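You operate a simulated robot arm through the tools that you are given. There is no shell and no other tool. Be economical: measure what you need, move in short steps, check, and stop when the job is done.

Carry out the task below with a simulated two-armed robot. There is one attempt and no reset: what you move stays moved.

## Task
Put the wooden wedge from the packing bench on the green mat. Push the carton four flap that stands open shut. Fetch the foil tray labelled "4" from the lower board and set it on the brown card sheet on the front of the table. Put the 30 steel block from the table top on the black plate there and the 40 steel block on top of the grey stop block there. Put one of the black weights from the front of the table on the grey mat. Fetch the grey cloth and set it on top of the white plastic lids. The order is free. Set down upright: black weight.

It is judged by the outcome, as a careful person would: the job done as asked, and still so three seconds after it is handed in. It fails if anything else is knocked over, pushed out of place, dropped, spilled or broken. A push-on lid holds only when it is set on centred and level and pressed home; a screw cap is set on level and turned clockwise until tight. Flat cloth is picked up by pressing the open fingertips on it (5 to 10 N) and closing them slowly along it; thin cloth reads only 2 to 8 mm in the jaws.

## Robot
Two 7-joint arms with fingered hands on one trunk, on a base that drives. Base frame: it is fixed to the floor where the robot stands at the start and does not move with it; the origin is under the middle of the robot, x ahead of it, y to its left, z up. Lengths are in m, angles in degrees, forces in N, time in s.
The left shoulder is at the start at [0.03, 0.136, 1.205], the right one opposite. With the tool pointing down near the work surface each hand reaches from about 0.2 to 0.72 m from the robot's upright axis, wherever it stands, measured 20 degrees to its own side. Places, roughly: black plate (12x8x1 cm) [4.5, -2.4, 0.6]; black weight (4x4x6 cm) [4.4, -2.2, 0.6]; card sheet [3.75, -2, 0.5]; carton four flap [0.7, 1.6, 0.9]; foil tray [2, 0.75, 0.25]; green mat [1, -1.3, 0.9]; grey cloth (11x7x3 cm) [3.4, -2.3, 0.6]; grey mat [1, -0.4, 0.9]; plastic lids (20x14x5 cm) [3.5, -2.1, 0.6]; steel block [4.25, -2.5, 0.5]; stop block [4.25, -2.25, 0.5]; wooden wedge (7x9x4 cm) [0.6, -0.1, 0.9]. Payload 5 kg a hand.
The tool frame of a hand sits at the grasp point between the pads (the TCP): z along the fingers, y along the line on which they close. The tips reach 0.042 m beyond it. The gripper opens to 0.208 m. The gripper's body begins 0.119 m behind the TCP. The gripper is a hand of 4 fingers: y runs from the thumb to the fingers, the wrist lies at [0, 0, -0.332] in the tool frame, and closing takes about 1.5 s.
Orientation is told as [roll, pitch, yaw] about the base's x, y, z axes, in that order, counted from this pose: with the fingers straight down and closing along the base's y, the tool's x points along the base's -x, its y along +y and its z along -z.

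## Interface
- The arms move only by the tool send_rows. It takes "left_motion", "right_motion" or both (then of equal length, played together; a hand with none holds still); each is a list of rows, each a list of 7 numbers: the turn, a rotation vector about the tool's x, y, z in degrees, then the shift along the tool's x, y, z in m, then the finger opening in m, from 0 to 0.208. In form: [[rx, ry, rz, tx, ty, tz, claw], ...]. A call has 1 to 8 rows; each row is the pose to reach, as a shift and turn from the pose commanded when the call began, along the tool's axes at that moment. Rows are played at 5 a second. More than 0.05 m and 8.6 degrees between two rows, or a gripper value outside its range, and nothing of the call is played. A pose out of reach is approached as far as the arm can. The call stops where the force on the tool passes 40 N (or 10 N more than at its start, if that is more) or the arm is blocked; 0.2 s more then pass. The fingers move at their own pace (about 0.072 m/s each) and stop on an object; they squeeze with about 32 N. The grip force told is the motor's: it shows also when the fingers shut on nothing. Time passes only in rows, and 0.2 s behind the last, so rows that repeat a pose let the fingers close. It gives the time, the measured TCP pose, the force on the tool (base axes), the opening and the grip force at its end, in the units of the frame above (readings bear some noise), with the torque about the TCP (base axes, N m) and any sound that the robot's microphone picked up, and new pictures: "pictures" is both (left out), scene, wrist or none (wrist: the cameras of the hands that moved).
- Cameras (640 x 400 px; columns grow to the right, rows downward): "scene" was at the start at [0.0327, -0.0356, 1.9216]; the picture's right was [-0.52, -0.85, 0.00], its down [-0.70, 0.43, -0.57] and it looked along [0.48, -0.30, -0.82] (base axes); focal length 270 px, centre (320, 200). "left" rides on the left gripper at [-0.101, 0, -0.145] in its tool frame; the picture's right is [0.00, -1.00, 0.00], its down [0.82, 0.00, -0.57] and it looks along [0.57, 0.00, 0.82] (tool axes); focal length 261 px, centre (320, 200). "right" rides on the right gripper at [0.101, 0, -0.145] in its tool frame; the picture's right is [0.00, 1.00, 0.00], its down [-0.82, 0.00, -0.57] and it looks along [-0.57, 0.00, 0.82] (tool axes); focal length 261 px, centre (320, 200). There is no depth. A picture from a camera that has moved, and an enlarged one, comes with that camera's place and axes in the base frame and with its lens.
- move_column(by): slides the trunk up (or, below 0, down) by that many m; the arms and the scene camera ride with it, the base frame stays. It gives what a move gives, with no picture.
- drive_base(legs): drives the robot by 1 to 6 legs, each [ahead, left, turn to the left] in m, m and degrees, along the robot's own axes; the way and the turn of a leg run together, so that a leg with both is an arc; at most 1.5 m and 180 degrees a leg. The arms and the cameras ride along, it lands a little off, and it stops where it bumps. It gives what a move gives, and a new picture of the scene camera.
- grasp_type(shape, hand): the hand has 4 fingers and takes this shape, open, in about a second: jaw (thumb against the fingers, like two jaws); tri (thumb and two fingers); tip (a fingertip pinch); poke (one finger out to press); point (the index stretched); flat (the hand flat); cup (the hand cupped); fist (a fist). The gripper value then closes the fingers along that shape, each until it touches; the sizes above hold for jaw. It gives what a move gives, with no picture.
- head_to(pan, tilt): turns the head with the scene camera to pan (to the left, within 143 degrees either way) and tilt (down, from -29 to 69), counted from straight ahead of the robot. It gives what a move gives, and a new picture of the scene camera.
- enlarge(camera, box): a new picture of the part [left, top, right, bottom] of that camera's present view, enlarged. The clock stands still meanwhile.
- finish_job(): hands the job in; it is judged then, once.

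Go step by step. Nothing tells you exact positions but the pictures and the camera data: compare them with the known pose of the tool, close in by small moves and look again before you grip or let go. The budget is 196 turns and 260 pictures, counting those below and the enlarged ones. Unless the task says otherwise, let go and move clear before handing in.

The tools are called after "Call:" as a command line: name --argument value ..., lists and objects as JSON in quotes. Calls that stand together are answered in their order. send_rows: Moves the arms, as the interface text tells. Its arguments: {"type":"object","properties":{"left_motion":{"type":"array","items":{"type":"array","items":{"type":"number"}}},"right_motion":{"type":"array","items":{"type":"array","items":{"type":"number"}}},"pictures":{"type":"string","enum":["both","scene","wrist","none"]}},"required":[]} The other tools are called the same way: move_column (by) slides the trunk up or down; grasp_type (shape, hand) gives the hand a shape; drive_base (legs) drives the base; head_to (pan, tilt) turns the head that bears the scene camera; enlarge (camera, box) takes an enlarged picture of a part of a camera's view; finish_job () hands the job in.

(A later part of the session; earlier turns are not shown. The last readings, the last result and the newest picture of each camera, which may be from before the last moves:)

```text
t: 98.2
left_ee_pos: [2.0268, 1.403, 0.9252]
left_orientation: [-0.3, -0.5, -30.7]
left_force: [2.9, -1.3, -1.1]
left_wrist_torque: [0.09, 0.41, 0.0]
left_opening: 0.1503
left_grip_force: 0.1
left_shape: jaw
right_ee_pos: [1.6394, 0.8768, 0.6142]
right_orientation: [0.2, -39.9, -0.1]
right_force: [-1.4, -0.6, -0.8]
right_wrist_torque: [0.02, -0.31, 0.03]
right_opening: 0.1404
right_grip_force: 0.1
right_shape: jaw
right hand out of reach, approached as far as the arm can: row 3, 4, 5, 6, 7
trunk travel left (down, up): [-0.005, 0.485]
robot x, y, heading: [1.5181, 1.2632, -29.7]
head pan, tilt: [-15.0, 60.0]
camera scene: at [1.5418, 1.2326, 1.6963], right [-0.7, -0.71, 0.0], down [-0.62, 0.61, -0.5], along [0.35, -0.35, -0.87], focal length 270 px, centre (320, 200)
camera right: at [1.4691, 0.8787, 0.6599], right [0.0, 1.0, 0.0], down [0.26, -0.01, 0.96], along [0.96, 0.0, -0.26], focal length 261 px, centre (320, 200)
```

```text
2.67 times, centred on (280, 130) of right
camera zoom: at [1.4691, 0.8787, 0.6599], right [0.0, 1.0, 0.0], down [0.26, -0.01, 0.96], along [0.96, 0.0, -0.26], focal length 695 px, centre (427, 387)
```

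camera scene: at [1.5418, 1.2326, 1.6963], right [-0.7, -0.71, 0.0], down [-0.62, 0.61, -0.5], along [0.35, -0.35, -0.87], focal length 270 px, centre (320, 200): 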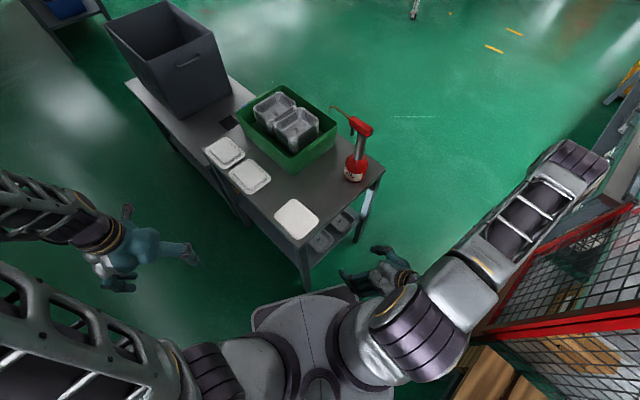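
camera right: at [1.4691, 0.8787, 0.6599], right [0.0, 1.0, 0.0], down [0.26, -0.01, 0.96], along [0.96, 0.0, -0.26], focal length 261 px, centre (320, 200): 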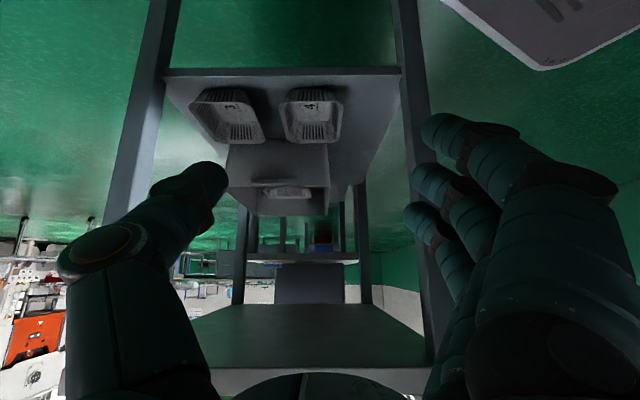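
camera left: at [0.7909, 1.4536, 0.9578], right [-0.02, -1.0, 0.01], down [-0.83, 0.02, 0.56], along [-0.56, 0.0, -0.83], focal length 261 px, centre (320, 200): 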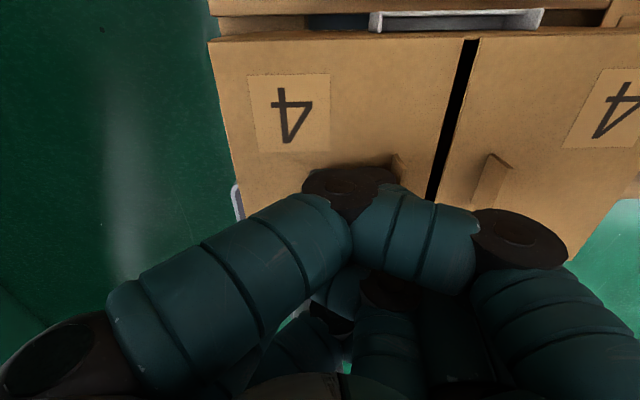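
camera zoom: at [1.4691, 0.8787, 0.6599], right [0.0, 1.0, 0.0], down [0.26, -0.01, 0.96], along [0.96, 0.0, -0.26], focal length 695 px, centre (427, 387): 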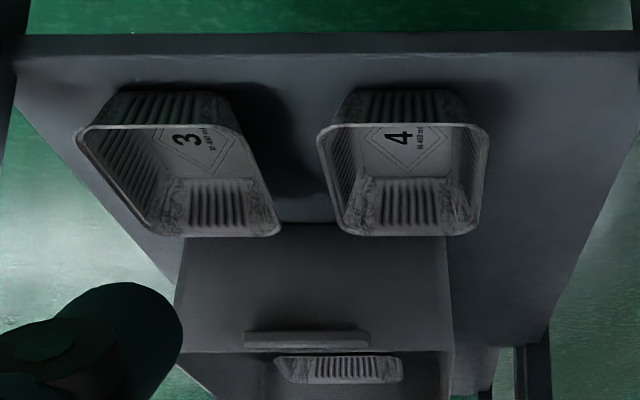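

Refined: tray 4 centre ≈ [1.918, 0.862], rim z≈0.385, board ≈0.345, gap to tray 3 is about 5 cm. Approaching along the finger direction, then checking.

Call:
send_rows --right_motion '[[0, 0, 0, -0.015, -0.005, 0.045, 0.135], [0, 0, 0, -0.03, -0.01, 0.09, 0.135], [0, 0, 0, -0.05, -0.015, 0.13, 0.135], [0, 0, 0, -0.065, -0.015, 0.17, 0.135], [0, 0, 0, -0.069, -0.015, 0.215, 0.135], [0, 0, 0, -0.069, -0.015, 0.215, 0.135]]' --pictures "wrist"

```text
t: 99.6
left_ee_pos: [2.0236, 1.406, 0.9266]
left_orientation: [-0.3, -0.5, -30.7]
left_force: [-0.7, 1.4, 0.4]
left_wrist_torque: [-0.03, 0.0, -0.05]
left_opening: 0.1505
left_grip_force: 0.1
left_shape: jaw
right_ee_pos: [1.8298, 0.8631, 0.4925]
right_orientation: [0.0, -40.0, 0.1]
right_force: [0.2, 0.1, -1.4]
right_wrist_torque: [-0.02, 0.02, 0.02]
right_opening: 0.1356
right_grip_force: 0.0
right_shape: jaw
trunk travel left (down, up): [-0.005, 0.485]
robot x, y, heading: [1.5143, 1.2641, -29.6]
head pan, tilt: [-15.0, 60.0]
camera right: at [1.6596, 0.8643, 0.5389], right [0.0, 1.0, 0.0], down [0.26, 0.0, 0.97], along [0.97, 0.0, -0.26], focal length 261 px, centre (320, 200)
```

right: 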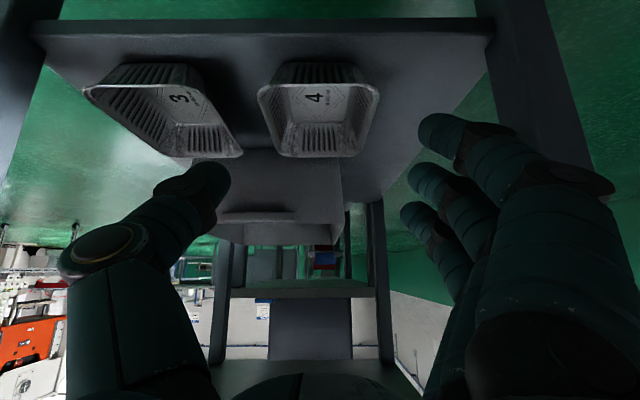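

Aligned. Advancing 9 cm more along the fingers.

Call:
send_rows --right_motion '[[0, 0, 0, -0.002, 0, 0.03, 0.135], [0, 0, 0, -0.002, 0, 0.06, 0.135], [0, 0, 0, -0.002, 0, 0.085, 0.135], [0, 0, 0, -0.002, 0, 0.085, 0.135]]' --pictures "wrist"

```text
t: 100.6
left_ee_pos: [2.0229, 1.4051, 0.9269]
left_orientation: [-0.2, -0.5, -30.6]
left_force: [0.8, -0.6, 0.3]
left_wrist_torque: [0.0, -0.02, -0.01]
left_opening: 0.1502
left_grip_force: 0.1
left_shape: jaw
right_ee_pos: [1.885, 0.8631, 0.4286]
right_orientation: [0.0, -39.9, 0.0]
right_force: [0.0, 0.1, 0.3]
right_wrist_torque: [-0.02, -0.02, 0.01]
right_opening: 0.1354
right_grip_force: 0.1
right_shape: jaw
trunk travel left (down, up): [-0.005, 0.485]
robot x, y, heading: [1.5172, 1.2631, -29.7]
head pan, tilt: [-15.0, 60.0]
camera right: at [1.7153, 0.8639, 0.475], right [0.0, 1.0, 0.0], down [0.26, 0.0, 0.97], along [0.97, 0.0, -0.26], focal length 261 px, centre (320, 200)
```

right: 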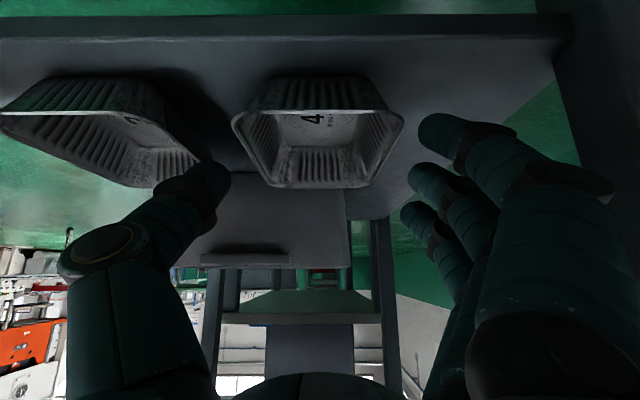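

Call:
send_rows --right_motion '[[0, 0, 0, -0.003, 0.003, 0.011, 0.135], [0, 0, 0, -0.006, 0.003, 0.022, 0.135], [0, 0, 0, -0.006, 0.003, 0.022, 0.135]]' --pictures "wrist"

```text
t: 101.4
left_ee_pos: [2.0242, 1.4039, 0.925]
left_orientation: [-0.3, -0.5, -30.6]
left_force: [0.9, 0.2, -0.3]
left_wrist_torque: [0.03, -0.01, 0.0]
left_opening: 0.1505
left_grip_force: 0.1
left_shape: jaw
right_ee_pos: [1.9034, 0.8661, 0.4152]
right_orientation: [0.0, -40.0, 0.0]
right_force: [0.5, -0.1, -0.4]
right_wrist_torque: [-0.02, 0.01, 0.01]
right_opening: 0.1353
right_grip_force: 0.1
right_shape: jaw
trunk travel left (down, up): [-0.005, 0.485]
robot x, y, heading: [1.5143, 1.2611, -29.6]
head pan, tilt: [-15.0, 60.0]
camera right: at [1.7338, 0.8671, 0.462], right [0.0, 1.0, 0.0], down [0.26, 0.0, 0.97], along [0.97, 0.0, -0.26], focal length 261 px, centre (320, 200)
```

right: 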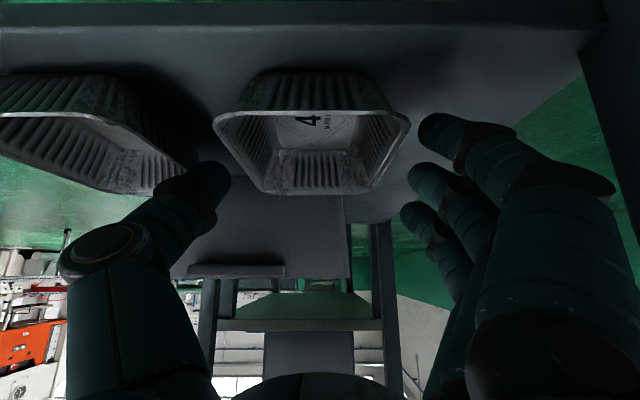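

Fingertips are barely below the rim. I'll reduce tilt to 30° and go ~1 cm lower, watching force.

Call:
send_rows --right_motion '[[0, 5, 0, 0.002, 0, 0.003, 0.135], [0, 10, 0, 0.003, 0, 0.006, 0.135], [0, 10, 0, 0.004, 0, 0.01, 0.135], [0, 10, 0, 0.004, 0, 0.0125, 0.135], [0, 10, 0, 0.004, 0, 0.0125, 0.135]]' --pictures "wrist"

```text
t: 102.6
left_ee_pos: [2.0233, 1.4046, 0.9261]
left_orientation: [-0.2, -0.6, -30.6]
left_force: [-0.2, 0.6, 0.0]
left_wrist_torque: [0.0, 0.0, 0.02]
left_opening: 0.1502
left_grip_force: 0.1
left_shape: jaw
right_ee_pos: [1.9082, 0.8639, 0.404]
right_orientation: [0.1, -30.0, -0.2]
right_force: [-1.3, -0.2, 0.3]
right_wrist_torque: [0.0, 0.01, -0.01]
right_opening: 0.1354
right_grip_force: 0.1
right_shape: jaw
trunk travel left (down, up): [-0.005, 0.485]
robot x, y, heading: [1.5154, 1.2581, -29.5]
head pan, tilt: [-15.0, 60.0]
camera right: at [1.7483, 0.8658, 0.4792], right [0.01, 1.0, 0.0], down [0.42, 0.0, 0.91], along [0.91, 0.0, -0.42], focal length 261 px, centre (320, 200)
```

right: 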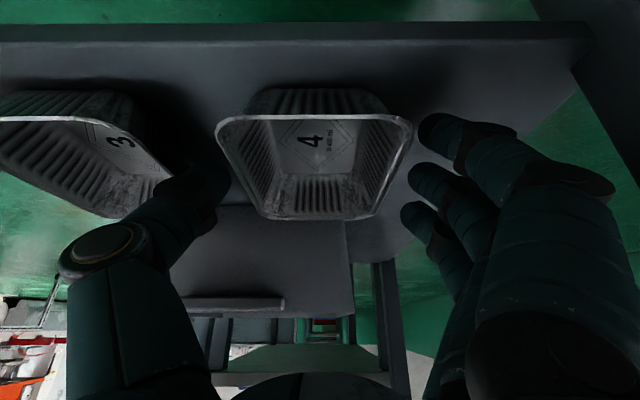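

Call:
send_rows --right_motion '[[0, 0, 0, 0, 0, 0, 0.12], [0, 0, 0, 0, 0, 0, 0.105], [0, 0, 0, 0, 0, 0, 0.09], [0, 0, 0, 0, 0, 0, 0.09], [0, 0, 0, 0, 0, 0, 0.09]]' --pictures "wrist"

```text
t: 103.8
left_ee_pos: [2.0221, 1.4045, 0.9271]
left_orientation: [-0.2, -0.6, -30.6]
left_force: [0.4, -0.5, 0.2]
left_wrist_torque: [-0.01, -0.02, 0.04]
left_opening: 0.1504
left_grip_force: 0.1
left_shape: jaw
right_ee_pos: [1.9074, 0.8656, 0.4039]
right_orientation: [0.0, -30.0, -0.1]
right_force: [1.0, -0.3, 0.9]
right_wrist_torque: [-0.02, 0.0, -0.02]
right_opening: 0.1009
right_grip_force: 31.5
right_shape: jaw
trunk travel left (down, up): [-0.005, 0.485]
robot x, y, heading: [1.5135, 1.2617, -30.0]
head pan, tilt: [-15.0, 60.0]
camera right: at [1.7485, 0.8662, 0.479], right [0.01, 1.0, 0.0], down [0.42, 0.0, 0.91], along [0.91, 0.0, -0.42], focal length 261 px, centre (320, 200)
```

right: 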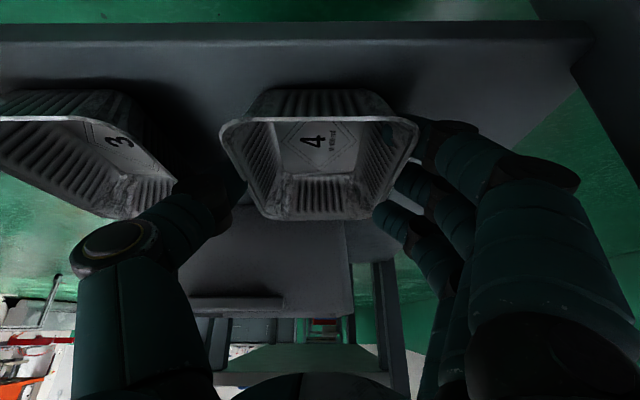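

Gripped at 10 cm. Lifting 5 cm and checking.

Call:
send_rows --right_motion '[[0, 0, 0, -0.005, 0, -0.0087, 0.08], [0, 0, 0, -0.0125, 0, -0.0217, 0.08], [0, 0, 0, -0.025, 0, -0.0433, 0.08], [0, 0, 0, -0.03, 0, -0.052, 0.08]]' --pictures "wrist"

```text
t: 104.8
left_ee_pos: [2.0244, 1.4048, 0.9257]
left_orientation: [-0.3, -0.5, -30.6]
left_force: [0.9, 0.2, 0.0]
left_wrist_torque: [-0.01, -0.03, 0.01]
left_opening: 0.1503
left_grip_force: 0.0
left_shape: jaw
right_ee_pos: [1.91, 0.867, 0.4624]
right_orientation: [0.0, -30.0, -0.1]
right_force: [-0.1, -0.1, 0.9]
right_wrist_torque: [0.0, -0.02, -0.01]
right_opening: 0.1009
right_grip_force: 32.3
right_shape: jaw
trunk travel left (down, up): [-0.005, 0.485]
robot x, y, heading: [1.5163, 1.2615, -29.9]
head pan, tilt: [-15.0, 60.0]
camera right: at [1.7506, 0.8671, 0.5381], right [0.0, 1.0, 0.0], down [0.42, 0.0, 0.91], along [0.91, 0.0, -0.42], focal length 261 px, centre (320, 200)
```

right: 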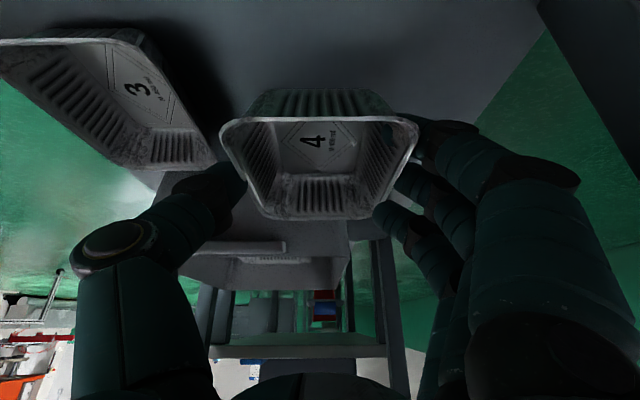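

Call:
send_rows --right_motion '[[0, 0, 0, 0.039, 0, -0.0225, 0.08], [0, 0, 0, 0.078, 0, -0.045, 0.08], [0, 0, 0, 0.117, 0, -0.0675, 0.08], [0, 0, 0, 0.156, 0, -0.09, 0.08], [0, 0, 0, 0.19, 0, -0.12, 0.08], [0, 0, 0, 0.205, -0.02, -0.155, 0.08]]' --pictures "both"

```text
t: 106.2
left_ee_pos: [2.023, 1.404, 0.9266]
left_orientation: [-0.3, -0.5, -30.6]
left_force: [-0.6, -0.3, 0.1]
left_wrist_torque: [0.04, -0.05, 0.03]
left_opening: 0.1501
left_grip_force: 0.1
left_shape: jaw
right_ee_pos: [1.6548, 0.8477, 0.4953]
right_orientation: [0.0, -29.8, 0.1]
right_force: [0.0, -0.6, -0.3]
right_wrist_torque: [0.02, -0.04, 0.0]
right_opening: 0.1009
right_grip_force: 32.4
right_shape: jaw
trunk travel left (down, up): [-0.005, 0.485]
robot x, y, heading: [1.5124, 1.2642, -29.3]
head pan, tilt: [-15.0, 60.0]
camera scene: at [1.5379, 1.2326, 1.6963], right [-0.7, -0.71, 0.0], down [-0.62, 0.61, -0.5], along [0.36, -0.35, -0.87], focal length 270 px, centre (320, 200)
camera right: at [1.4951, 0.848, 0.5698], right [0.0, 1.0, 0.0], down [0.42, 0.0, 0.91], along [0.91, 0.0, -0.42], focal length 261 px, centre (320, 200)
```

scene: 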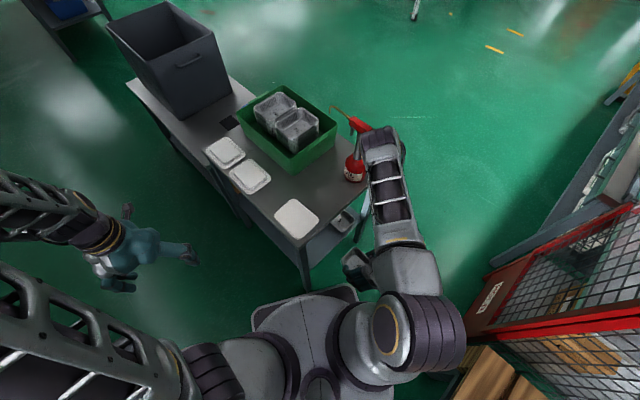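
right: 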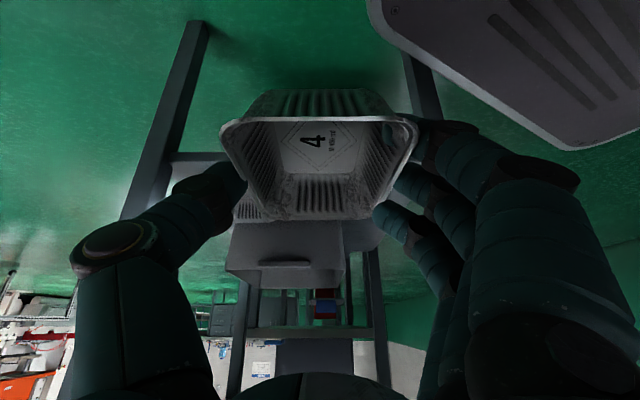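

Tray 4 is out. I'll raise the trunk, then drive round the tables toward the steel table.

Call:
move_column --by 0.22

Call:
drive_base --legs '[[-0.394, 0.696, 0], [0, 0, 30], [1.4, 0, 0], [0.75, 0, 0]]'

```text
t: 108.5
left_ee_pos: [2.0247, 1.4045, 1.1456]
left_orientation: [-0.2, -0.6, -30.6]
left_force: [0.7, -0.4, -0.5]
left_wrist_torque: [0.04, -0.02, -0.01]
left_opening: 0.1502
left_grip_force: 0.0
left_shape: jaw
right_ee_pos: [1.6554, 0.8467, 0.7126]
right_orientation: [0.0, -30.0, 0.0]
right_force: [-0.4, 0.1, -0.5]
right_wrist_torque: [-0.03, 0.03, 0.02]
right_opening: 0.1009
right_grip_force: 32.3
right_shape: jaw
trunk travel left (down, up): [-0.225, 0.265]
robot x, y, heading: [1.5163, 1.2642, -29.8]
head pan, tilt: [-15.0, 60.0]
```

```text
t: 124.5
left_ee_pos: [4.032, 2.4453, 1.1455]
left_orientation: [-0.4, -0.6, -0.9]
left_force: [-0.2, 0.2, 0.2]
left_wrist_torque: [-0.02, 0.06, 0.03]
left_opening: 0.1507
left_grip_force: 0.0
left_shape: jaw
right_ee_pos: [3.9879, 1.7775, 0.7147]
right_orientation: [0.0, -30.0, 29.7]
right_force: [1.3, -0.5, 0.4]
right_wrist_torque: [-0.02, 0.02, 0.01]
right_opening: 0.1006
right_grip_force: 31.7
right_shape: jaw
trunk travel left (down, up): [-0.225, 0.265]
robot x, y, heading: [3.6542, 2.0691, 0.1]
head pan, tilt: [-15.0, 60.0]
camera scene: at [3.6974, 2.0551, 1.9162], right [-0.26, -0.97, 0.0], down [-0.84, 0.22, -0.5], along [0.48, -0.13, -0.87], focal length 270 px, centre (320, 200)
```

scene: 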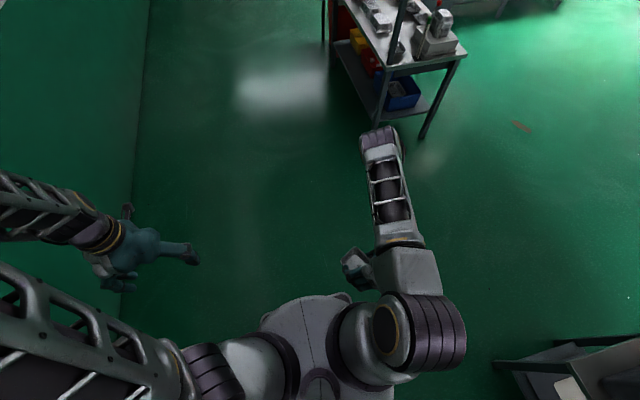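

Call:
drive_base --legs '[[0.4, 0, 0], [0, 0, -90], [1.3, 0, 0]]'

Call:
head_to --pan 0 --tilt 30

```text
t: 136.9
left_ee_pos: [4.4266, 0.3904, 1.1467]
left_orientation: [-0.4, -0.6, -91.6]
left_force: [1.0, -0.6, -0.1]
left_wrist_torque: [0.04, -0.02, 0.02]
left_opening: 0.1505
left_grip_force: 0.1
left_shape: jaw
right_ee_pos: [3.7585, 0.4412, 0.7139]
right_orientation: [0.0, -29.8, -60.9]
right_force: [1.2, 0.3, -0.4]
right_wrist_torque: [0.02, 0.0, 0.0]
right_opening: 0.1005
right_grip_force: 32.0
right_shape: jaw
trunk travel left (down, up): [-0.225, 0.265]
robot x, y, heading: [4.0555, 0.7664, -90.5]
head pan, tilt: [-15.0, 60.0]
camera scene: at [4.0388, 0.7319, 1.9162], right [-0.96, 0.27, 0.0], down [0.23, 0.84, -0.5], along [-0.13, -0.48, -0.87], focal length 270 px, centre (320, 200)
```

scene: 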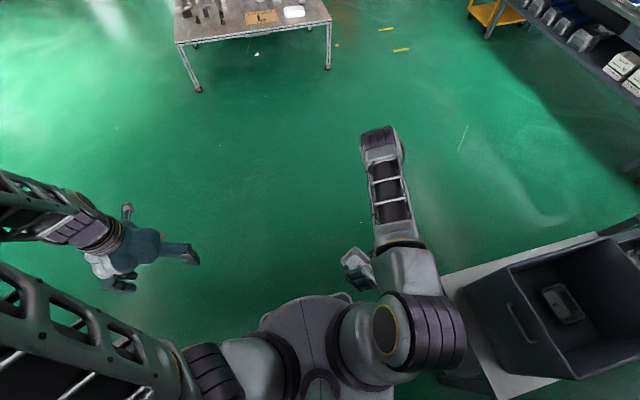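

```text
t: 137.9
left_ee_pos: [4.4259, 0.389, 1.1453]
left_orientation: [-0.3, -0.5, -91.5]
left_force: [-0.1, 0.6, -0.3]
left_wrist_torque: [0.0, 0.01, 0.03]
left_opening: 0.1503
left_grip_force: 0.1
left_shape: jaw
right_ee_pos: [3.7596, 0.4416, 0.7131]
right_orientation: [0.0, -30.0, -60.9]
right_force: [-0.2, -0.3, -0.2]
right_wrist_torque: [-0.04, 0.0, -0.02]
right_opening: 0.1005
right_grip_force: 32.4
right_shape: jaw
trunk travel left (down, up): [-0.225, 0.265]
robot x, y, heading: [4.0551, 0.7658, -90.4]
head pan, tilt: [0.0, 30.0]
camera scene: at [4.0558, 0.7062, 1.9583], right [-1.0, 0.01, 0.0], down [0.0, 0.5, -0.87], along [-0.01, -0.87, -0.5], focal length 270 px, centre (320, 200)
```

scene: 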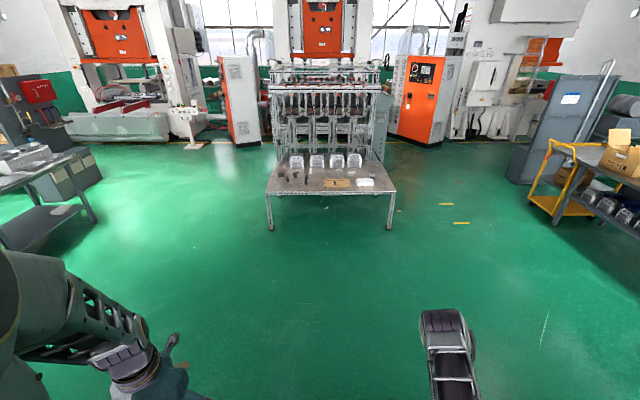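

The steel table spans x 3.19–4.63, front edge y≈-1.97. Driving closer.

Call:
drive_base --legs '[[1.0, 0, 0], [0.9, -0.1, 0.5]]'

Call:
head_to --pan 0 --tilt 42

```text
t: 147.4
left_ee_pos: [4.3245, -1.5016, 1.1455]
left_orientation: [-0.3, -0.5, -90.7]
left_force: [-0.9, -0.1, 0.1]
left_wrist_torque: [0.11, 0.01, -0.01]
left_opening: 0.1503
left_grip_force: 0.1
left_shape: jaw
right_ee_pos: [3.657, -1.4601, 0.7136]
right_orientation: [0.1, -29.8, -60.1]
right_force: [0.0, 0.2, -0.7]
right_wrist_torque: [0.04, 0.0, 0.0]
right_opening: 0.1007
right_grip_force: 31.8
right_shape: jaw
trunk travel left (down, up): [-0.225, 0.265]
robot x, y, heading: [3.9486, -1.135, -89.4]
head pan, tilt: [0.0, 30.0]
camera scene: at [3.9498, -1.1918, 1.9583], right [-1.0, -0.01, 0.0], down [0.0, 0.5, -0.87], along [0.01, -0.87, -0.5], focal length 270 px, centre (320, 200)
```

scene: 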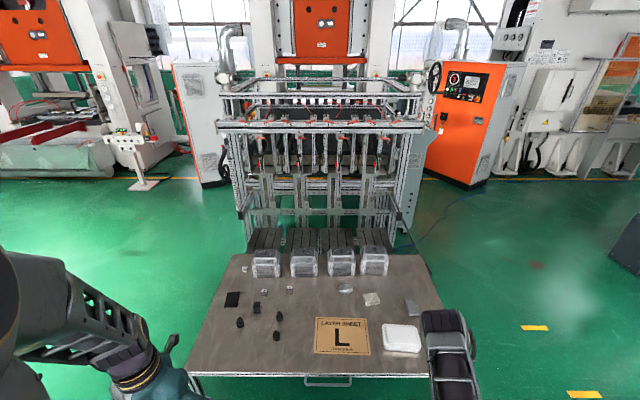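

```text
t: 148.2
left_ee_pos: [4.3257, -1.5012, 1.1459]
left_orientation: [-0.2, -0.6, -90.5]
left_force: [0.4, -0.2, 0.0]
left_wrist_torque: [-0.02, 0.0, -0.03]
left_opening: 0.1506
left_grip_force: 0.0
left_shape: jaw
right_ee_pos: [3.6571, -1.4612, 0.7142]
right_orientation: [-0.1, -30.1, -60.1]
right_force: [0.0, 0.2, -0.4]
right_wrist_torque: [0.0, -0.01, 0.02]
right_opening: 0.1008
right_grip_force: 32.3
right_shape: jaw
trunk travel left (down, up): [-0.225, 0.265]
robot x, y, heading: [3.9463, -1.1313, -89.8]
head pan, tilt: [0.0, 42.0]
camera scene: at [3.9499, -1.1838, 1.9401], right [-1.0, -0.01, 0.0], down [0.0, 0.67, -0.74], along [0.01, -0.74, -0.67], focal length 270 px, centre (320, 200)
```

scene: 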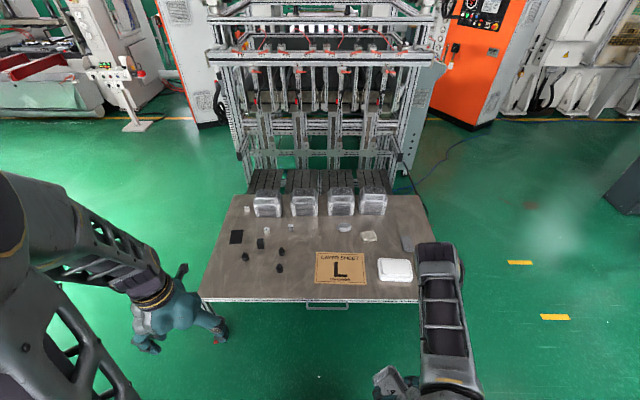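

Call:
enlarge --camera "scene" --box '[200, 180, 440, 320]'

```text
2.67 times, centred on (320, 250) of scene
camera zoom: at [3.9499, -1.1838, 1.9401], right [-1.0, -0.01, 0.0], down [0.0, 0.67, -0.74], along [0.01, -0.74, -0.67], focal length 721 px, centre (320, 67)
```

zoom: 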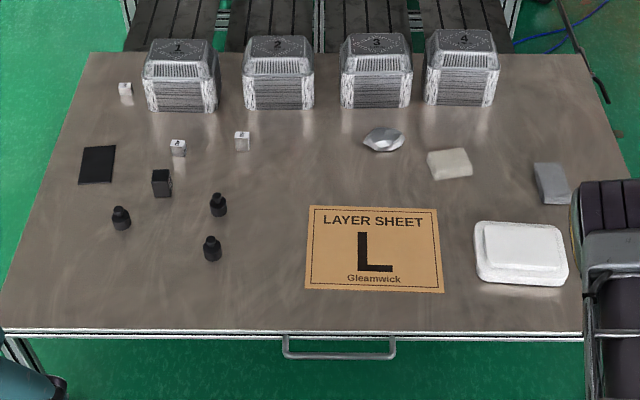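

Table top z≈0.54, front edge y≈-1.918; the layer sheet spans x 3.69–4.0, y -2.02…-2.24. Driving in so the right hand can place tray 4 at its centre.

Call:
drive_base --legs '[[0.39, 0.1, 0]]'

Call:
head_to --pan 0 --tilt 50

```text
t: 150.7
left_ee_pos: [4.4283, -1.8932, 1.146]
left_orientation: [-0.4, -0.5, -90.6]
left_force: [0.1, -0.6, -0.2]
left_wrist_torque: [0.13, -0.01, -0.01]
left_opening: 0.1505
left_grip_force: 0.0
left_shape: jaw
right_ee_pos: [3.7629, -1.8518, 0.7135]
right_orientation: [0.0, -29.9, -60.0]
right_force: [1.1, -1.1, -0.5]
right_wrist_torque: [0.05, 0.01, 0.03]
right_opening: 0.1003
right_grip_force: 31.7
right_shape: jaw
trunk travel left (down, up): [-0.225, 0.265]
robot x, y, heading: [4.0545, -1.5265, -89.6]
head pan, tilt: [0.0, 42.0]
camera scene: at [4.0537, -1.5773, 1.94], right [-1.0, -0.01, 0.0], down [-0.01, 0.67, -0.74], along [0.01, -0.74, -0.67], focal length 270 px, centre (320, 200)
```

scene: 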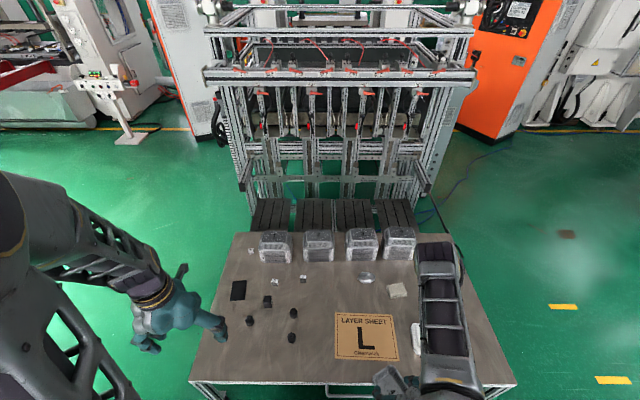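

```text
t: 151.4
left_ee_pos: [4.4291, -1.8923, 1.1453]
left_orientation: [-0.2, -0.5, -90.6]
left_force: [-0.3, -0.1, 0.0]
left_wrist_torque: [-0.04, -0.01, -0.03]
left_opening: 0.1503
left_grip_force: 0.1
left_shape: jaw
right_ee_pos: [3.7616, -1.8528, 0.7154]
right_orientation: [0.0, -30.0, -60.0]
right_force: [0.2, 0.1, -0.2]
right_wrist_torque: [-0.02, -0.02, 0.01]
right_opening: 0.1004
right_grip_force: 32.1
right_shape: jaw
trunk travel left (down, up): [-0.225, 0.265]
robot x, y, heading: [4.0492, -1.5248, -89.6]
head pan, tilt: [0.0, 50.0]
camera scene: at [4.0532, -1.5685, 1.9289], right [-1.0, -0.01, 0.0], down [-0.01, 0.77, -0.64], along [0.01, -0.64, -0.77], focal length 270 px, centre (320, 200)
```

scene: 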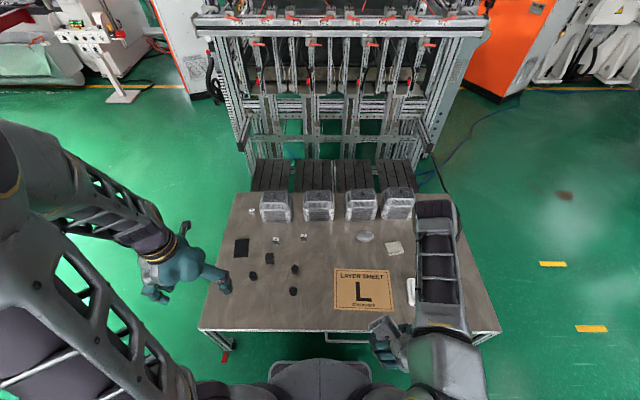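

Moving the right hand with the tray over the sheet at the same height.

Call:
send_rows --right_motion '[[0, 0, 0, -0.033, -0.009, 0.019, 0.08], [0, 0, 0, -0.066, -0.018, 0.038, 0.08], [0, 0, 0, -0.099, -0.028, 0.057, 0.08], [0, 0, 0, -0.132, -0.037, 0.076, 0.08], [0, 0, 0, -0.165, -0.046, 0.095, 0.08], [0, 0, 0, -0.198, -0.056, 0.114, 0.08], [0, 0, 0, -0.2295, -0.065, 0.1325, 0.08], [0, 0, 0, -0.2295, -0.065, 0.1325, 0.08]]' --pictures "both"

```text
t: 153.2
left_ee_pos: [4.4285, -1.8918, 1.147]
left_orientation: [-0.4, -0.5, -90.4]
left_force: [0.6, 0.5, 0.6]
left_wrist_torque: [-0.05, -0.01, 0.0]
left_opening: 0.1504
left_grip_force: 0.1
left_shape: jaw
right_ee_pos: [3.8363, -2.114, 0.7141]
right_orientation: [-0.1, -29.9, -60.0]
right_force: [0.3, 0.1, -0.4]
right_wrist_torque: [-0.01, -0.01, 0.03]
right_opening: 0.1005
right_grip_force: 31.7
right_shape: jaw
trunk travel left (down, up): [-0.225, 0.265]
robot x, y, heading: [4.0497, -1.5241, -89.6]
head pan, tilt: [0.0, 50.0]
camera scene: at [4.0527, -1.5684, 1.9289], right [-1.0, -0.01, 0.0], down [-0.01, 0.77, -0.64], along [0.01, -0.64, -0.77], focal length 270 px, centre (320, 200)
camera right: at [3.7588, -1.9756, 0.7889], right [0.87, 0.5, 0.0], down [0.21, -0.37, 0.91], along [0.45, -0.78, -0.43], focal length 261 px, centre (320, 200)
```

scene: 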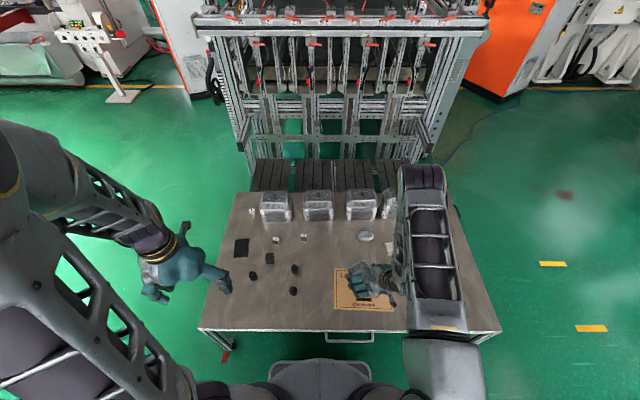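
right: 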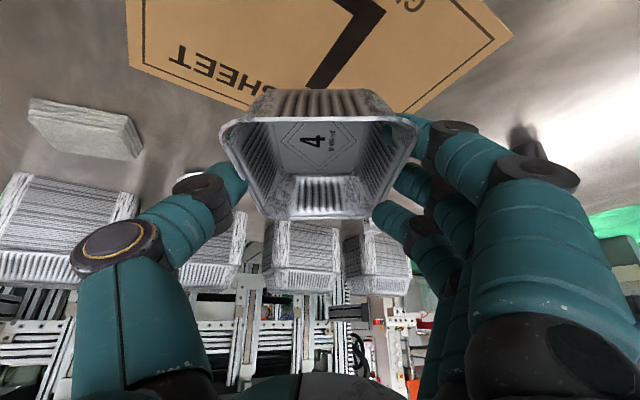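

Call:
send_rows --right_motion '[[0, 0, 0, 0.02, 0, 0.0346, 0.08], [0, 0, 0, 0.04, 0, 0.0693, 0.08], [0, 0, 0, 0.05, 0, 0.0866, 0.08], [0, 0, 0, 0.05, 0, 0.0866, 0.08]]' --pictures "wrist"

```text
t: 154.2
left_ee_pos: [4.4304, -1.8915, 1.1465]
left_orientation: [-0.4, -0.5, -90.4]
left_force: [-0.3, -0.4, -0.6]
left_wrist_torque: [0.02, 0.0, 0.04]
left_opening: 0.1502
left_grip_force: 0.1
left_shape: jaw
right_ee_pos: [3.8389, -2.1151, 0.6151]
right_orientation: [-0.1, -30.2, -59.9]
right_force: [-1.3, 3.8, 29.6]
right_wrist_torque: [-0.2, -1.37, 0.14]
right_opening: 0.1003
right_grip_force: 32.1
right_shape: jaw
trunk travel left (down, up): [-0.225, 0.265]
robot x, y, heading: [4.0507, -1.5254, -89.7]
head pan, tilt: [0.0, 50.0]
camera right: at [3.7596, -1.976, 0.6896], right [0.87, 0.5, 0.0], down [0.21, -0.37, 0.91], along [0.45, -0.79, -0.42], focal length 261 px, centre (320, 200)
```

right: 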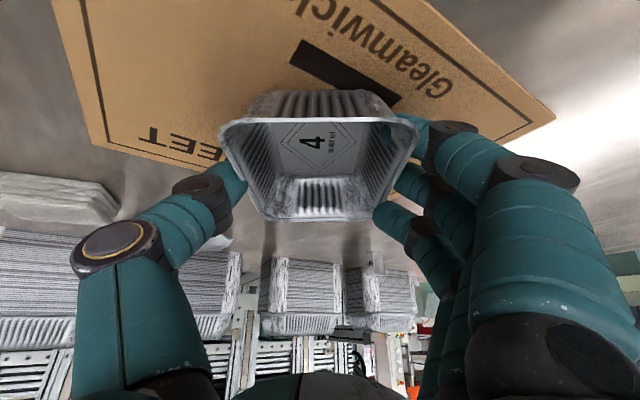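

Contact with the sheet. Easing a few mm up, then opening.

Call:
send_rows --right_motion '[[0, 0, 0, -0.002, 0, -0.0035, 0.08], [0, 0, 0, -0.0025, 0, -0.0045, 0.1], [0, 0, 0, -0.0025, 0, -0.0045, 0.115], [0, 0, 0, -0.0025, 0, -0.0045, 0.135], [0, 0, 0, -0.0025, 0, -0.0045, 0.135]]' --pictures "wrist"

```text
t: 155.4
left_ee_pos: [4.4296, -1.8925, 1.1451]
left_orientation: [-0.3, -0.5, -90.6]
left_force: [-0.7, -0.5, -0.3]
left_wrist_torque: [0.0, 0.02, 0.03]
left_opening: 0.1501
left_grip_force: 0.1
left_shape: jaw
right_ee_pos: [3.837, -2.1145, 0.619]
right_orientation: [-0.1, -30.0, -60.0]
right_force: [-0.2, 0.6, 0.6]
right_wrist_torque: [-0.02, 0.02, -0.02]
right_opening: 0.1342
right_grip_force: 0.1
right_shape: jaw
trunk travel left (down, up): [-0.225, 0.265]
robot x, y, heading: [4.053, -1.5224, -89.6]
head pan, tilt: [0.0, 50.0]
camera right: at [3.7587, -1.9754, 0.6941], right [0.87, 0.5, 0.0], down [0.21, -0.37, 0.9], along [0.45, -0.78, -0.43], focal length 261 px, centre (320, 200)
```

right: 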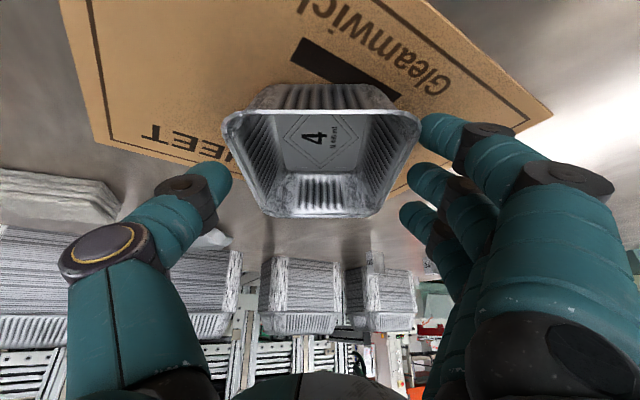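

Released. Backing out along the fingers, then straightening the hand.

Call:
send_rows --right_motion '[[0, 0, 0, -0.005, 0, -0.03, 0.135], [0, 0, 0, -0.01, 0, -0.07, 0.135], [0, 0, 0, -0.015, 0, -0.11, 0.135], [0, 0, 0, -0.02, 0, -0.15, 0.135], [0, 7, 0, -0.025, 0, -0.19, 0.135], [0, 14, 0, -0.03, 0, -0.22, 0.135], [0, 21, 0, -0.04, 0, -0.25, 0.135], [0, 29.5, 0, -0.05, 0, -0.27, 0.135]]' --pictures "scene"

```text
t: 157.2
left_ee_pos: [4.4266, -1.8934, 1.1455]
left_orientation: [-0.2, -0.4, -90.5]
left_force: [-1.0, -0.2, 0.1]
left_wrist_torque: [0.03, -0.11, -0.01]
left_opening: 0.1504
left_grip_force: 0.2
left_shape: jaw
right_ee_pos: [3.791, -2.0342, 0.8792]
right_orientation: [0.0, -0.6, -59.9]
right_force: [-0.5, 0.3, -0.8]
right_wrist_torque: [-0.03, -0.05, 0.06]
right_opening: 0.1344
right_grip_force: 0.1
right_shape: jaw
trunk travel left (down, up): [-0.225, 0.265]
robot x, y, heading: [4.05, -1.5218, -89.6]
head pan, tilt: [0.0, 50.0]
camera scene: at [4.0511, -1.5694, 1.9288], right [-1.0, -0.01, 0.0], down [-0.01, 0.77, -0.64], along [0.01, -0.64, -0.77], focal length 270 px, centre (320, 200)
```

scene: 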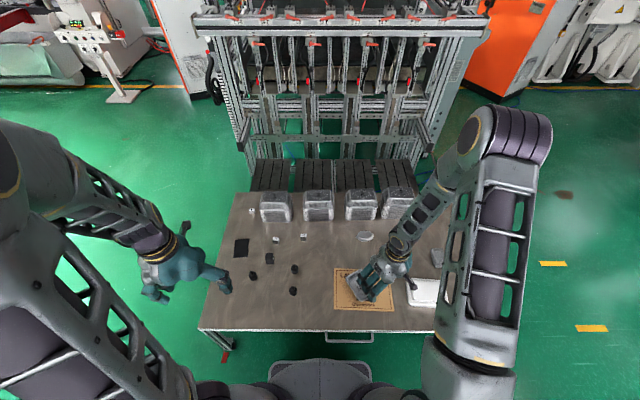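

Tray 4 is on the sheet. Next the cloth: driving right so the right hand reaches it near [3.41, -2.29].

Call:
drive_base --legs '[[0, -0.42, 0], [0.09, 0, 0]]'

Call:
send_rows --right_motion '[[0, 0, 7, 0, -0.0, 0.0, 0.15], [0, 0, 14, 0, 0, 0.0, 0.15], [0, 0, 22, 0, 0, 0, 0.15], [0, 0, 30, 0, 0, 0, 0.15]]' --pictures "both"

```text
t: 160.5
left_ee_pos: [4.0086, -1.9881, 1.145]
left_orientation: [-0.4, -0.6, -90.5]
left_force: [-0.5, -0.7, 0.3]
left_wrist_torque: [0.17, 0.03, -0.03]
left_opening: 0.1503
left_grip_force: 0.0
left_shape: jaw
right_ee_pos: [3.3701, -2.1295, 0.8777]
right_orientation: [0.1, -0.4, -60.0]
right_force: [0.2, -0.4, -1.1]
right_wrist_torque: [0.15, 0.01, -0.01]
right_opening: 0.1345
right_grip_force: 0.1
right_shape: jaw
trunk travel left (down, up): [-0.225, 0.265]
robot x, y, heading: [3.6302, -1.6175, -89.6]
head pan, tilt: [0.0, 50.0]
camera scene: at [3.6325, -1.6657, 1.9287], right [-1.0, -0.01, 0.0], down [-0.01, 0.77, -0.64], along [0.01, -0.64, -0.77], focal length 270 px, centre (320, 200)
```

scene: 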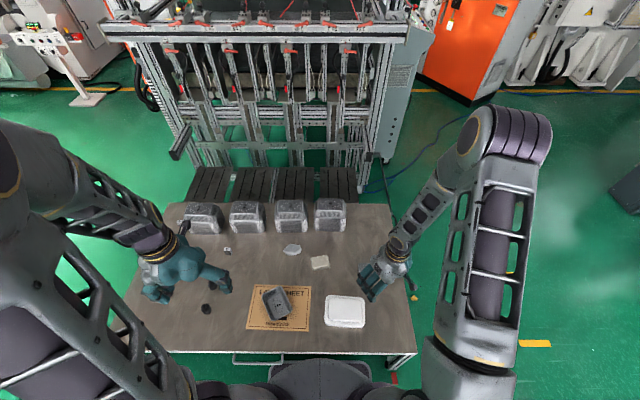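

```text
t: 161.5
left_ee_pos: [4.0078, -1.9875, 1.146]
left_orientation: [-0.3, -0.5, -90.5]
left_force: [0.3, -0.7, 0.3]
left_wrist_torque: [0.07, 0.01, -0.01]
left_opening: 0.1505
left_grip_force: 0.0
left_shape: jaw
right_ee_pos: [3.3714, -2.128, 0.8781]
right_orientation: [0.3, -0.4, -90.0]
right_force: [0.6, 0.5, 0.5]
right_wrist_torque: [0.04, 0.05, -0.04]
right_opening: 0.1495
right_grip_force: 0.1
right_shape: jaw
trunk travel left (down, up): [-0.225, 0.265]
robot x, y, heading: [3.6299, -1.6143, -89.4]
head pan, tilt: [0.0, 50.0]
camera scene: at [3.6325, -1.6637, 1.9288], right [-1.0, -0.01, 0.0], down [-0.01, 0.77, -0.64], along [0.01, -0.64, -0.77], focal length 270 px, centre (320, 200)
camera right: at [3.3714, -2.0267, 1.0222], right [1.0, -0.01, 0.0], down [-0.01, -0.82, 0.58], along [0.0, -0.58, -0.82], focal length 261 px, centre (320, 200)
```

scene: 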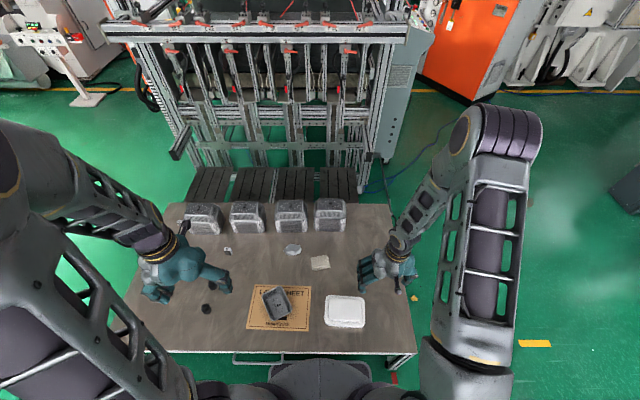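
right: 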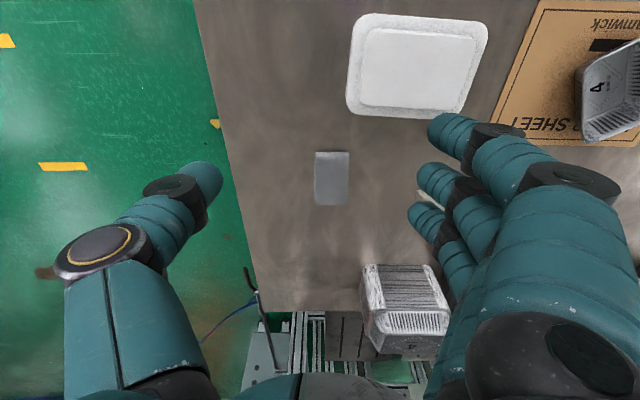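

Call:
enlarge --camera "right" --box '[270, 100, 430, 230]'

Call:
enlarge --camera "scene" --box '[300, 230, 440, 340]'

```text
3.08 times, centred on (350, 165) of right
camera zoom: at [3.3714, -2.0267, 1.0222], right [1.0, -0.01, 0.0], down [-0.01, -0.82, 0.58], along [0.0, -0.58, -0.82], focal length 802 px, centre (228, 308)
```

zoom: 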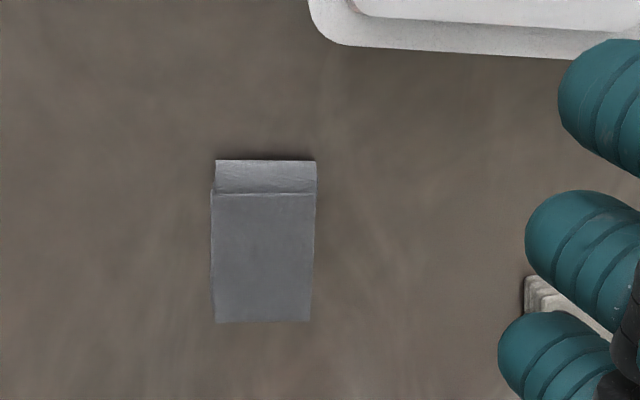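

```text
3.64 times, centred on (370, 285) of scene
camera zoom: at [3.6325, -1.6637, 1.9288], right [-1.0, -0.01, 0.0], down [-0.01, 0.77, -0.64], along [0.01, -0.64, -0.77], focal length 983 px, centre (138, -109)
```

zoom: 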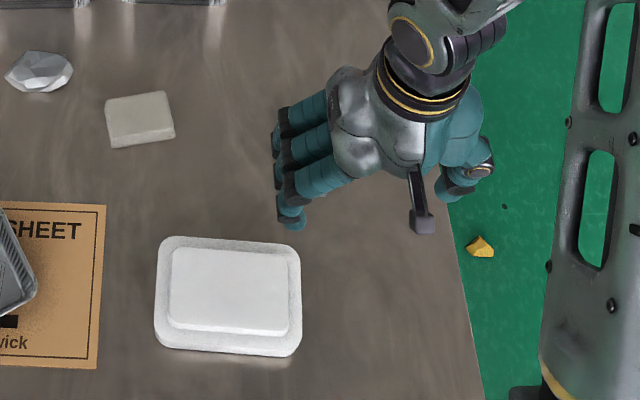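

The cloth is a folded block about 6.5×11 cm at [3.394, -2.297]. Moving above it and down.

Call:
send_rows --right_motion '[[0, 0, 0, -0.04, 0.006, 0.01, 0.115], [0, 0, 0, -0.08, 0.012, 0.03, 0.115], [0, 0, 0, -0.12, 0.018, 0.05, 0.115], [0, 0, 0, -0.155, 0.023, 0.08, 0.115], [0, 0, 0, -0.169, 0.023, 0.12, 0.115], [0, 0, 0, -0.169, 0.023, 0.16, 0.115], [0, 0, 0, -0.169, 0.023, 0.2, 0.115], [0, 0, 0, -0.169, 0.023, 0.2, 0.115]]' --pictures "wrist"

```text
t: 163.3
left_ee_pos: [4.0073, -1.9861, 1.1468]
left_orientation: [-0.3, -0.6, -90.6]
left_force: [0.8, 0.0, -0.3]
left_wrist_torque: [-0.05, 0.03, 0.0]
left_opening: 0.1503
left_grip_force: 0.0
left_shape: jaw
right_ee_pos: [3.3951, -2.2981, 0.6787]
right_orientation: [0.2, -0.4, -90.1]
right_force: [-0.1, -0.1, -0.2]
right_wrist_torque: [-0.06, 0.03, 0.04]
right_opening: 0.1157
right_grip_force: 0.1
right_shape: jaw
trunk travel left (down, up): [-0.225, 0.265]
robot x, y, heading: [3.6295, -1.6168, -89.6]
head pan, tilt: [0.0, 50.0]
camera right: at [3.3956, -2.1962, 0.8228], right [1.0, -0.01, 0.0], down [-0.01, -0.82, 0.58], along [0.0, -0.58, -0.82], focal length 261 px, centre (320, 200)
```

right: 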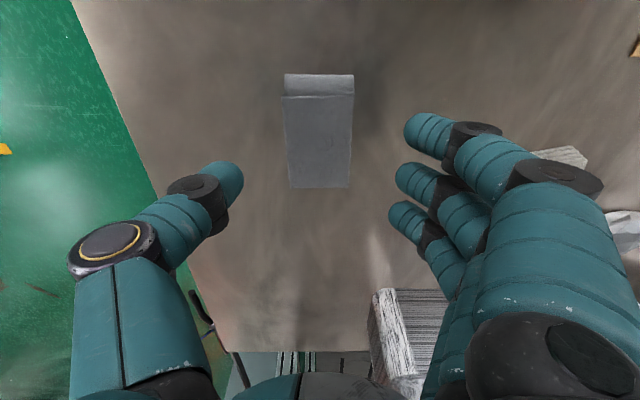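

Call:
send_rows --right_motion '[[0, 0, 0, 0, 0, 0.03, 0.115], [0, 0, 0, 0, 0, 0.055, 0.115], [0, 0, 0, 0, 0, 0.068, 0.115], [0, 0, 0, 0, 0, 0.074, 0.115]]' --pictures "none"

Call:
send_rows --right_motion '[[0, 0, 0, 0, 0, 0, 0.09], [0, 0, 0, 0, 0, 0, 0.07], [0, 0, 0, 0, 0, 0, 0.05], [0, 0, 0, 0, 0, 0, 0.035], [0, 0, 0, 0, 0, 0, 0.035], [0, 0, 0, 0, 0, 0, 0.035]]' --pictures "wrist"

```text
t: 164.3
left_ee_pos: [4.0069, -1.9881, 1.1449]
left_orientation: [-0.2, -0.4, -90.6]
left_force: [-0.2, -0.4, -0.2]
left_wrist_torque: [0.01, -0.03, 0.03]
left_opening: 0.1503
left_grip_force: 0.1
left_shape: jaw
right_ee_pos: [3.396, -2.2997, 0.6047]
right_orientation: [0.1, -0.4, -90.0]
right_force: [-1.1, 0.4, 0.2]
right_wrist_torque: [0.02, 0.0, 0.03]
right_opening: 0.116
right_grip_force: 0.0
right_shape: jaw
trunk travel left (down, up): [-0.225, 0.265]
robot x, y, heading: [3.6304, -1.6197, -89.5]
head pan, tilt: [0.0, 50.0]
```

```text
t: 165.7
left_ee_pos: [4.0077, -1.9875, 1.1466]
left_orientation: [-0.3, -0.5, -90.6]
left_force: [-0.5, 0.2, 0.3]
left_wrist_torque: [-0.02, -0.02, 0.02]
left_opening: 0.1506
left_grip_force: 0.1
left_shape: jaw
right_ee_pos: [3.395, -2.2978, 0.6064]
right_orientation: [0.3, -0.3, -90.1]
right_force: [0.1, 0.5, 0.3]
right_wrist_torque: [-0.02, 0.01, 0.05]
right_opening: 0.0619
right_grip_force: 32.2
right_shape: jaw
trunk travel left (down, up): [-0.225, 0.265]
robot x, y, heading: [3.6301, -1.6186, -89.3]
head pan, tilt: [0.0, 50.0]
camera right: at [3.3953, -2.197, 0.7498], right [1.0, -0.01, 0.0], down [-0.01, -0.82, 0.58], along [0.0, -0.58, -0.82], focal length 261 px, centre (320, 200)
```

right: 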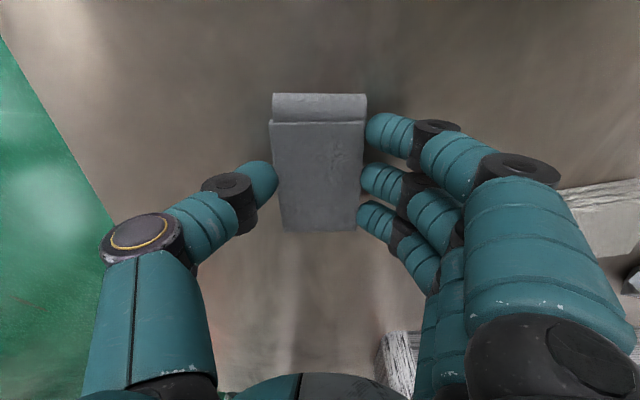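

Cloth gripped (6.2 cm). Lifting and moving over the lids, centred at about [3.516, -2.085].

Call:
send_rows --right_motion '[[0, 0, 0, 0, 0, -0.04, 0.03], [0, 0, 0, 0, 0, -0.085, 0.03], [0, 0, 0, 0.01, 0.01, -0.125, 0.03], [0, 0, 0, 0.05, 0.03, -0.13, 0.03], [0, 0, 0, 0.09, 0.05, -0.13, 0.03], [0, 0, 0, 0.13, 0.07, -0.13, 0.03], [0, 0, 0, 0.17, 0.095, -0.13, 0.03], [0, 0, 0, 0.21, 0.12, -0.13, 0.03]]' --pictures "both"

```text
t: 167.5
left_ee_pos: [4.0086, -1.9864, 1.1459]
left_orientation: [-0.4, -0.7, -90.5]
left_force: [2.1, -0.2, 0.3]
left_wrist_torque: [-0.05, 0.12, 0.05]
left_opening: 0.1502
left_grip_force: 0.0
left_shape: jaw
right_ee_pos: [3.5148, -2.0878, 0.7355]
right_orientation: [0.2, -0.5, -90.1]
right_force: [1.0, 0.4, 0.1]
right_wrist_torque: [-0.03, -0.01, 0.0]
right_opening: 0.0619
right_grip_force: 32.0
right_shape: jaw
trunk travel left (down, up): [-0.225, 0.265]
robot x, y, heading: [3.6306, -1.6162, -89.8]
head pan, tilt: [0.0, 50.0]
camera scene: at [3.6345, -1.6617, 1.9289], right [-1.0, -0.01, 0.0], down [-0.01, 0.77, -0.64], along [0.0, -0.64, -0.77], focal length 270 px, centre (320, 200)
camera right: at [3.5149, -1.9859, 0.8805], right [1.0, -0.01, 0.0], down [-0.01, -0.82, 0.58], along [0.0, -0.58, -0.82], focal length 261 px, centre (320, 200)
```

scene: 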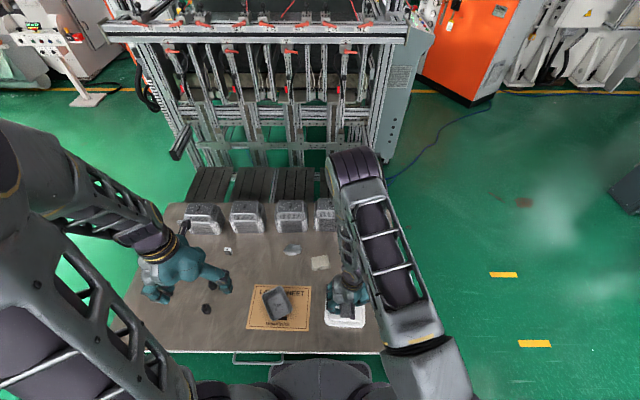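
right: 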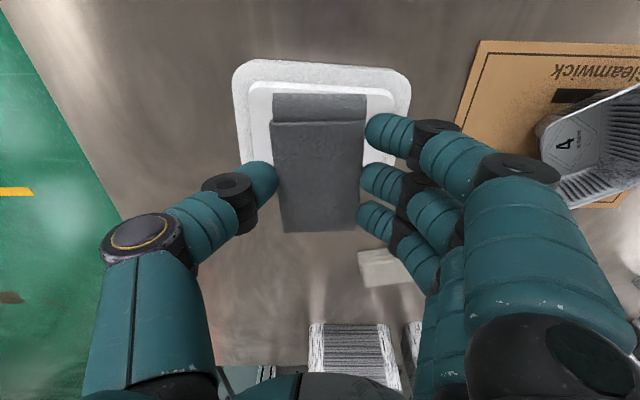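

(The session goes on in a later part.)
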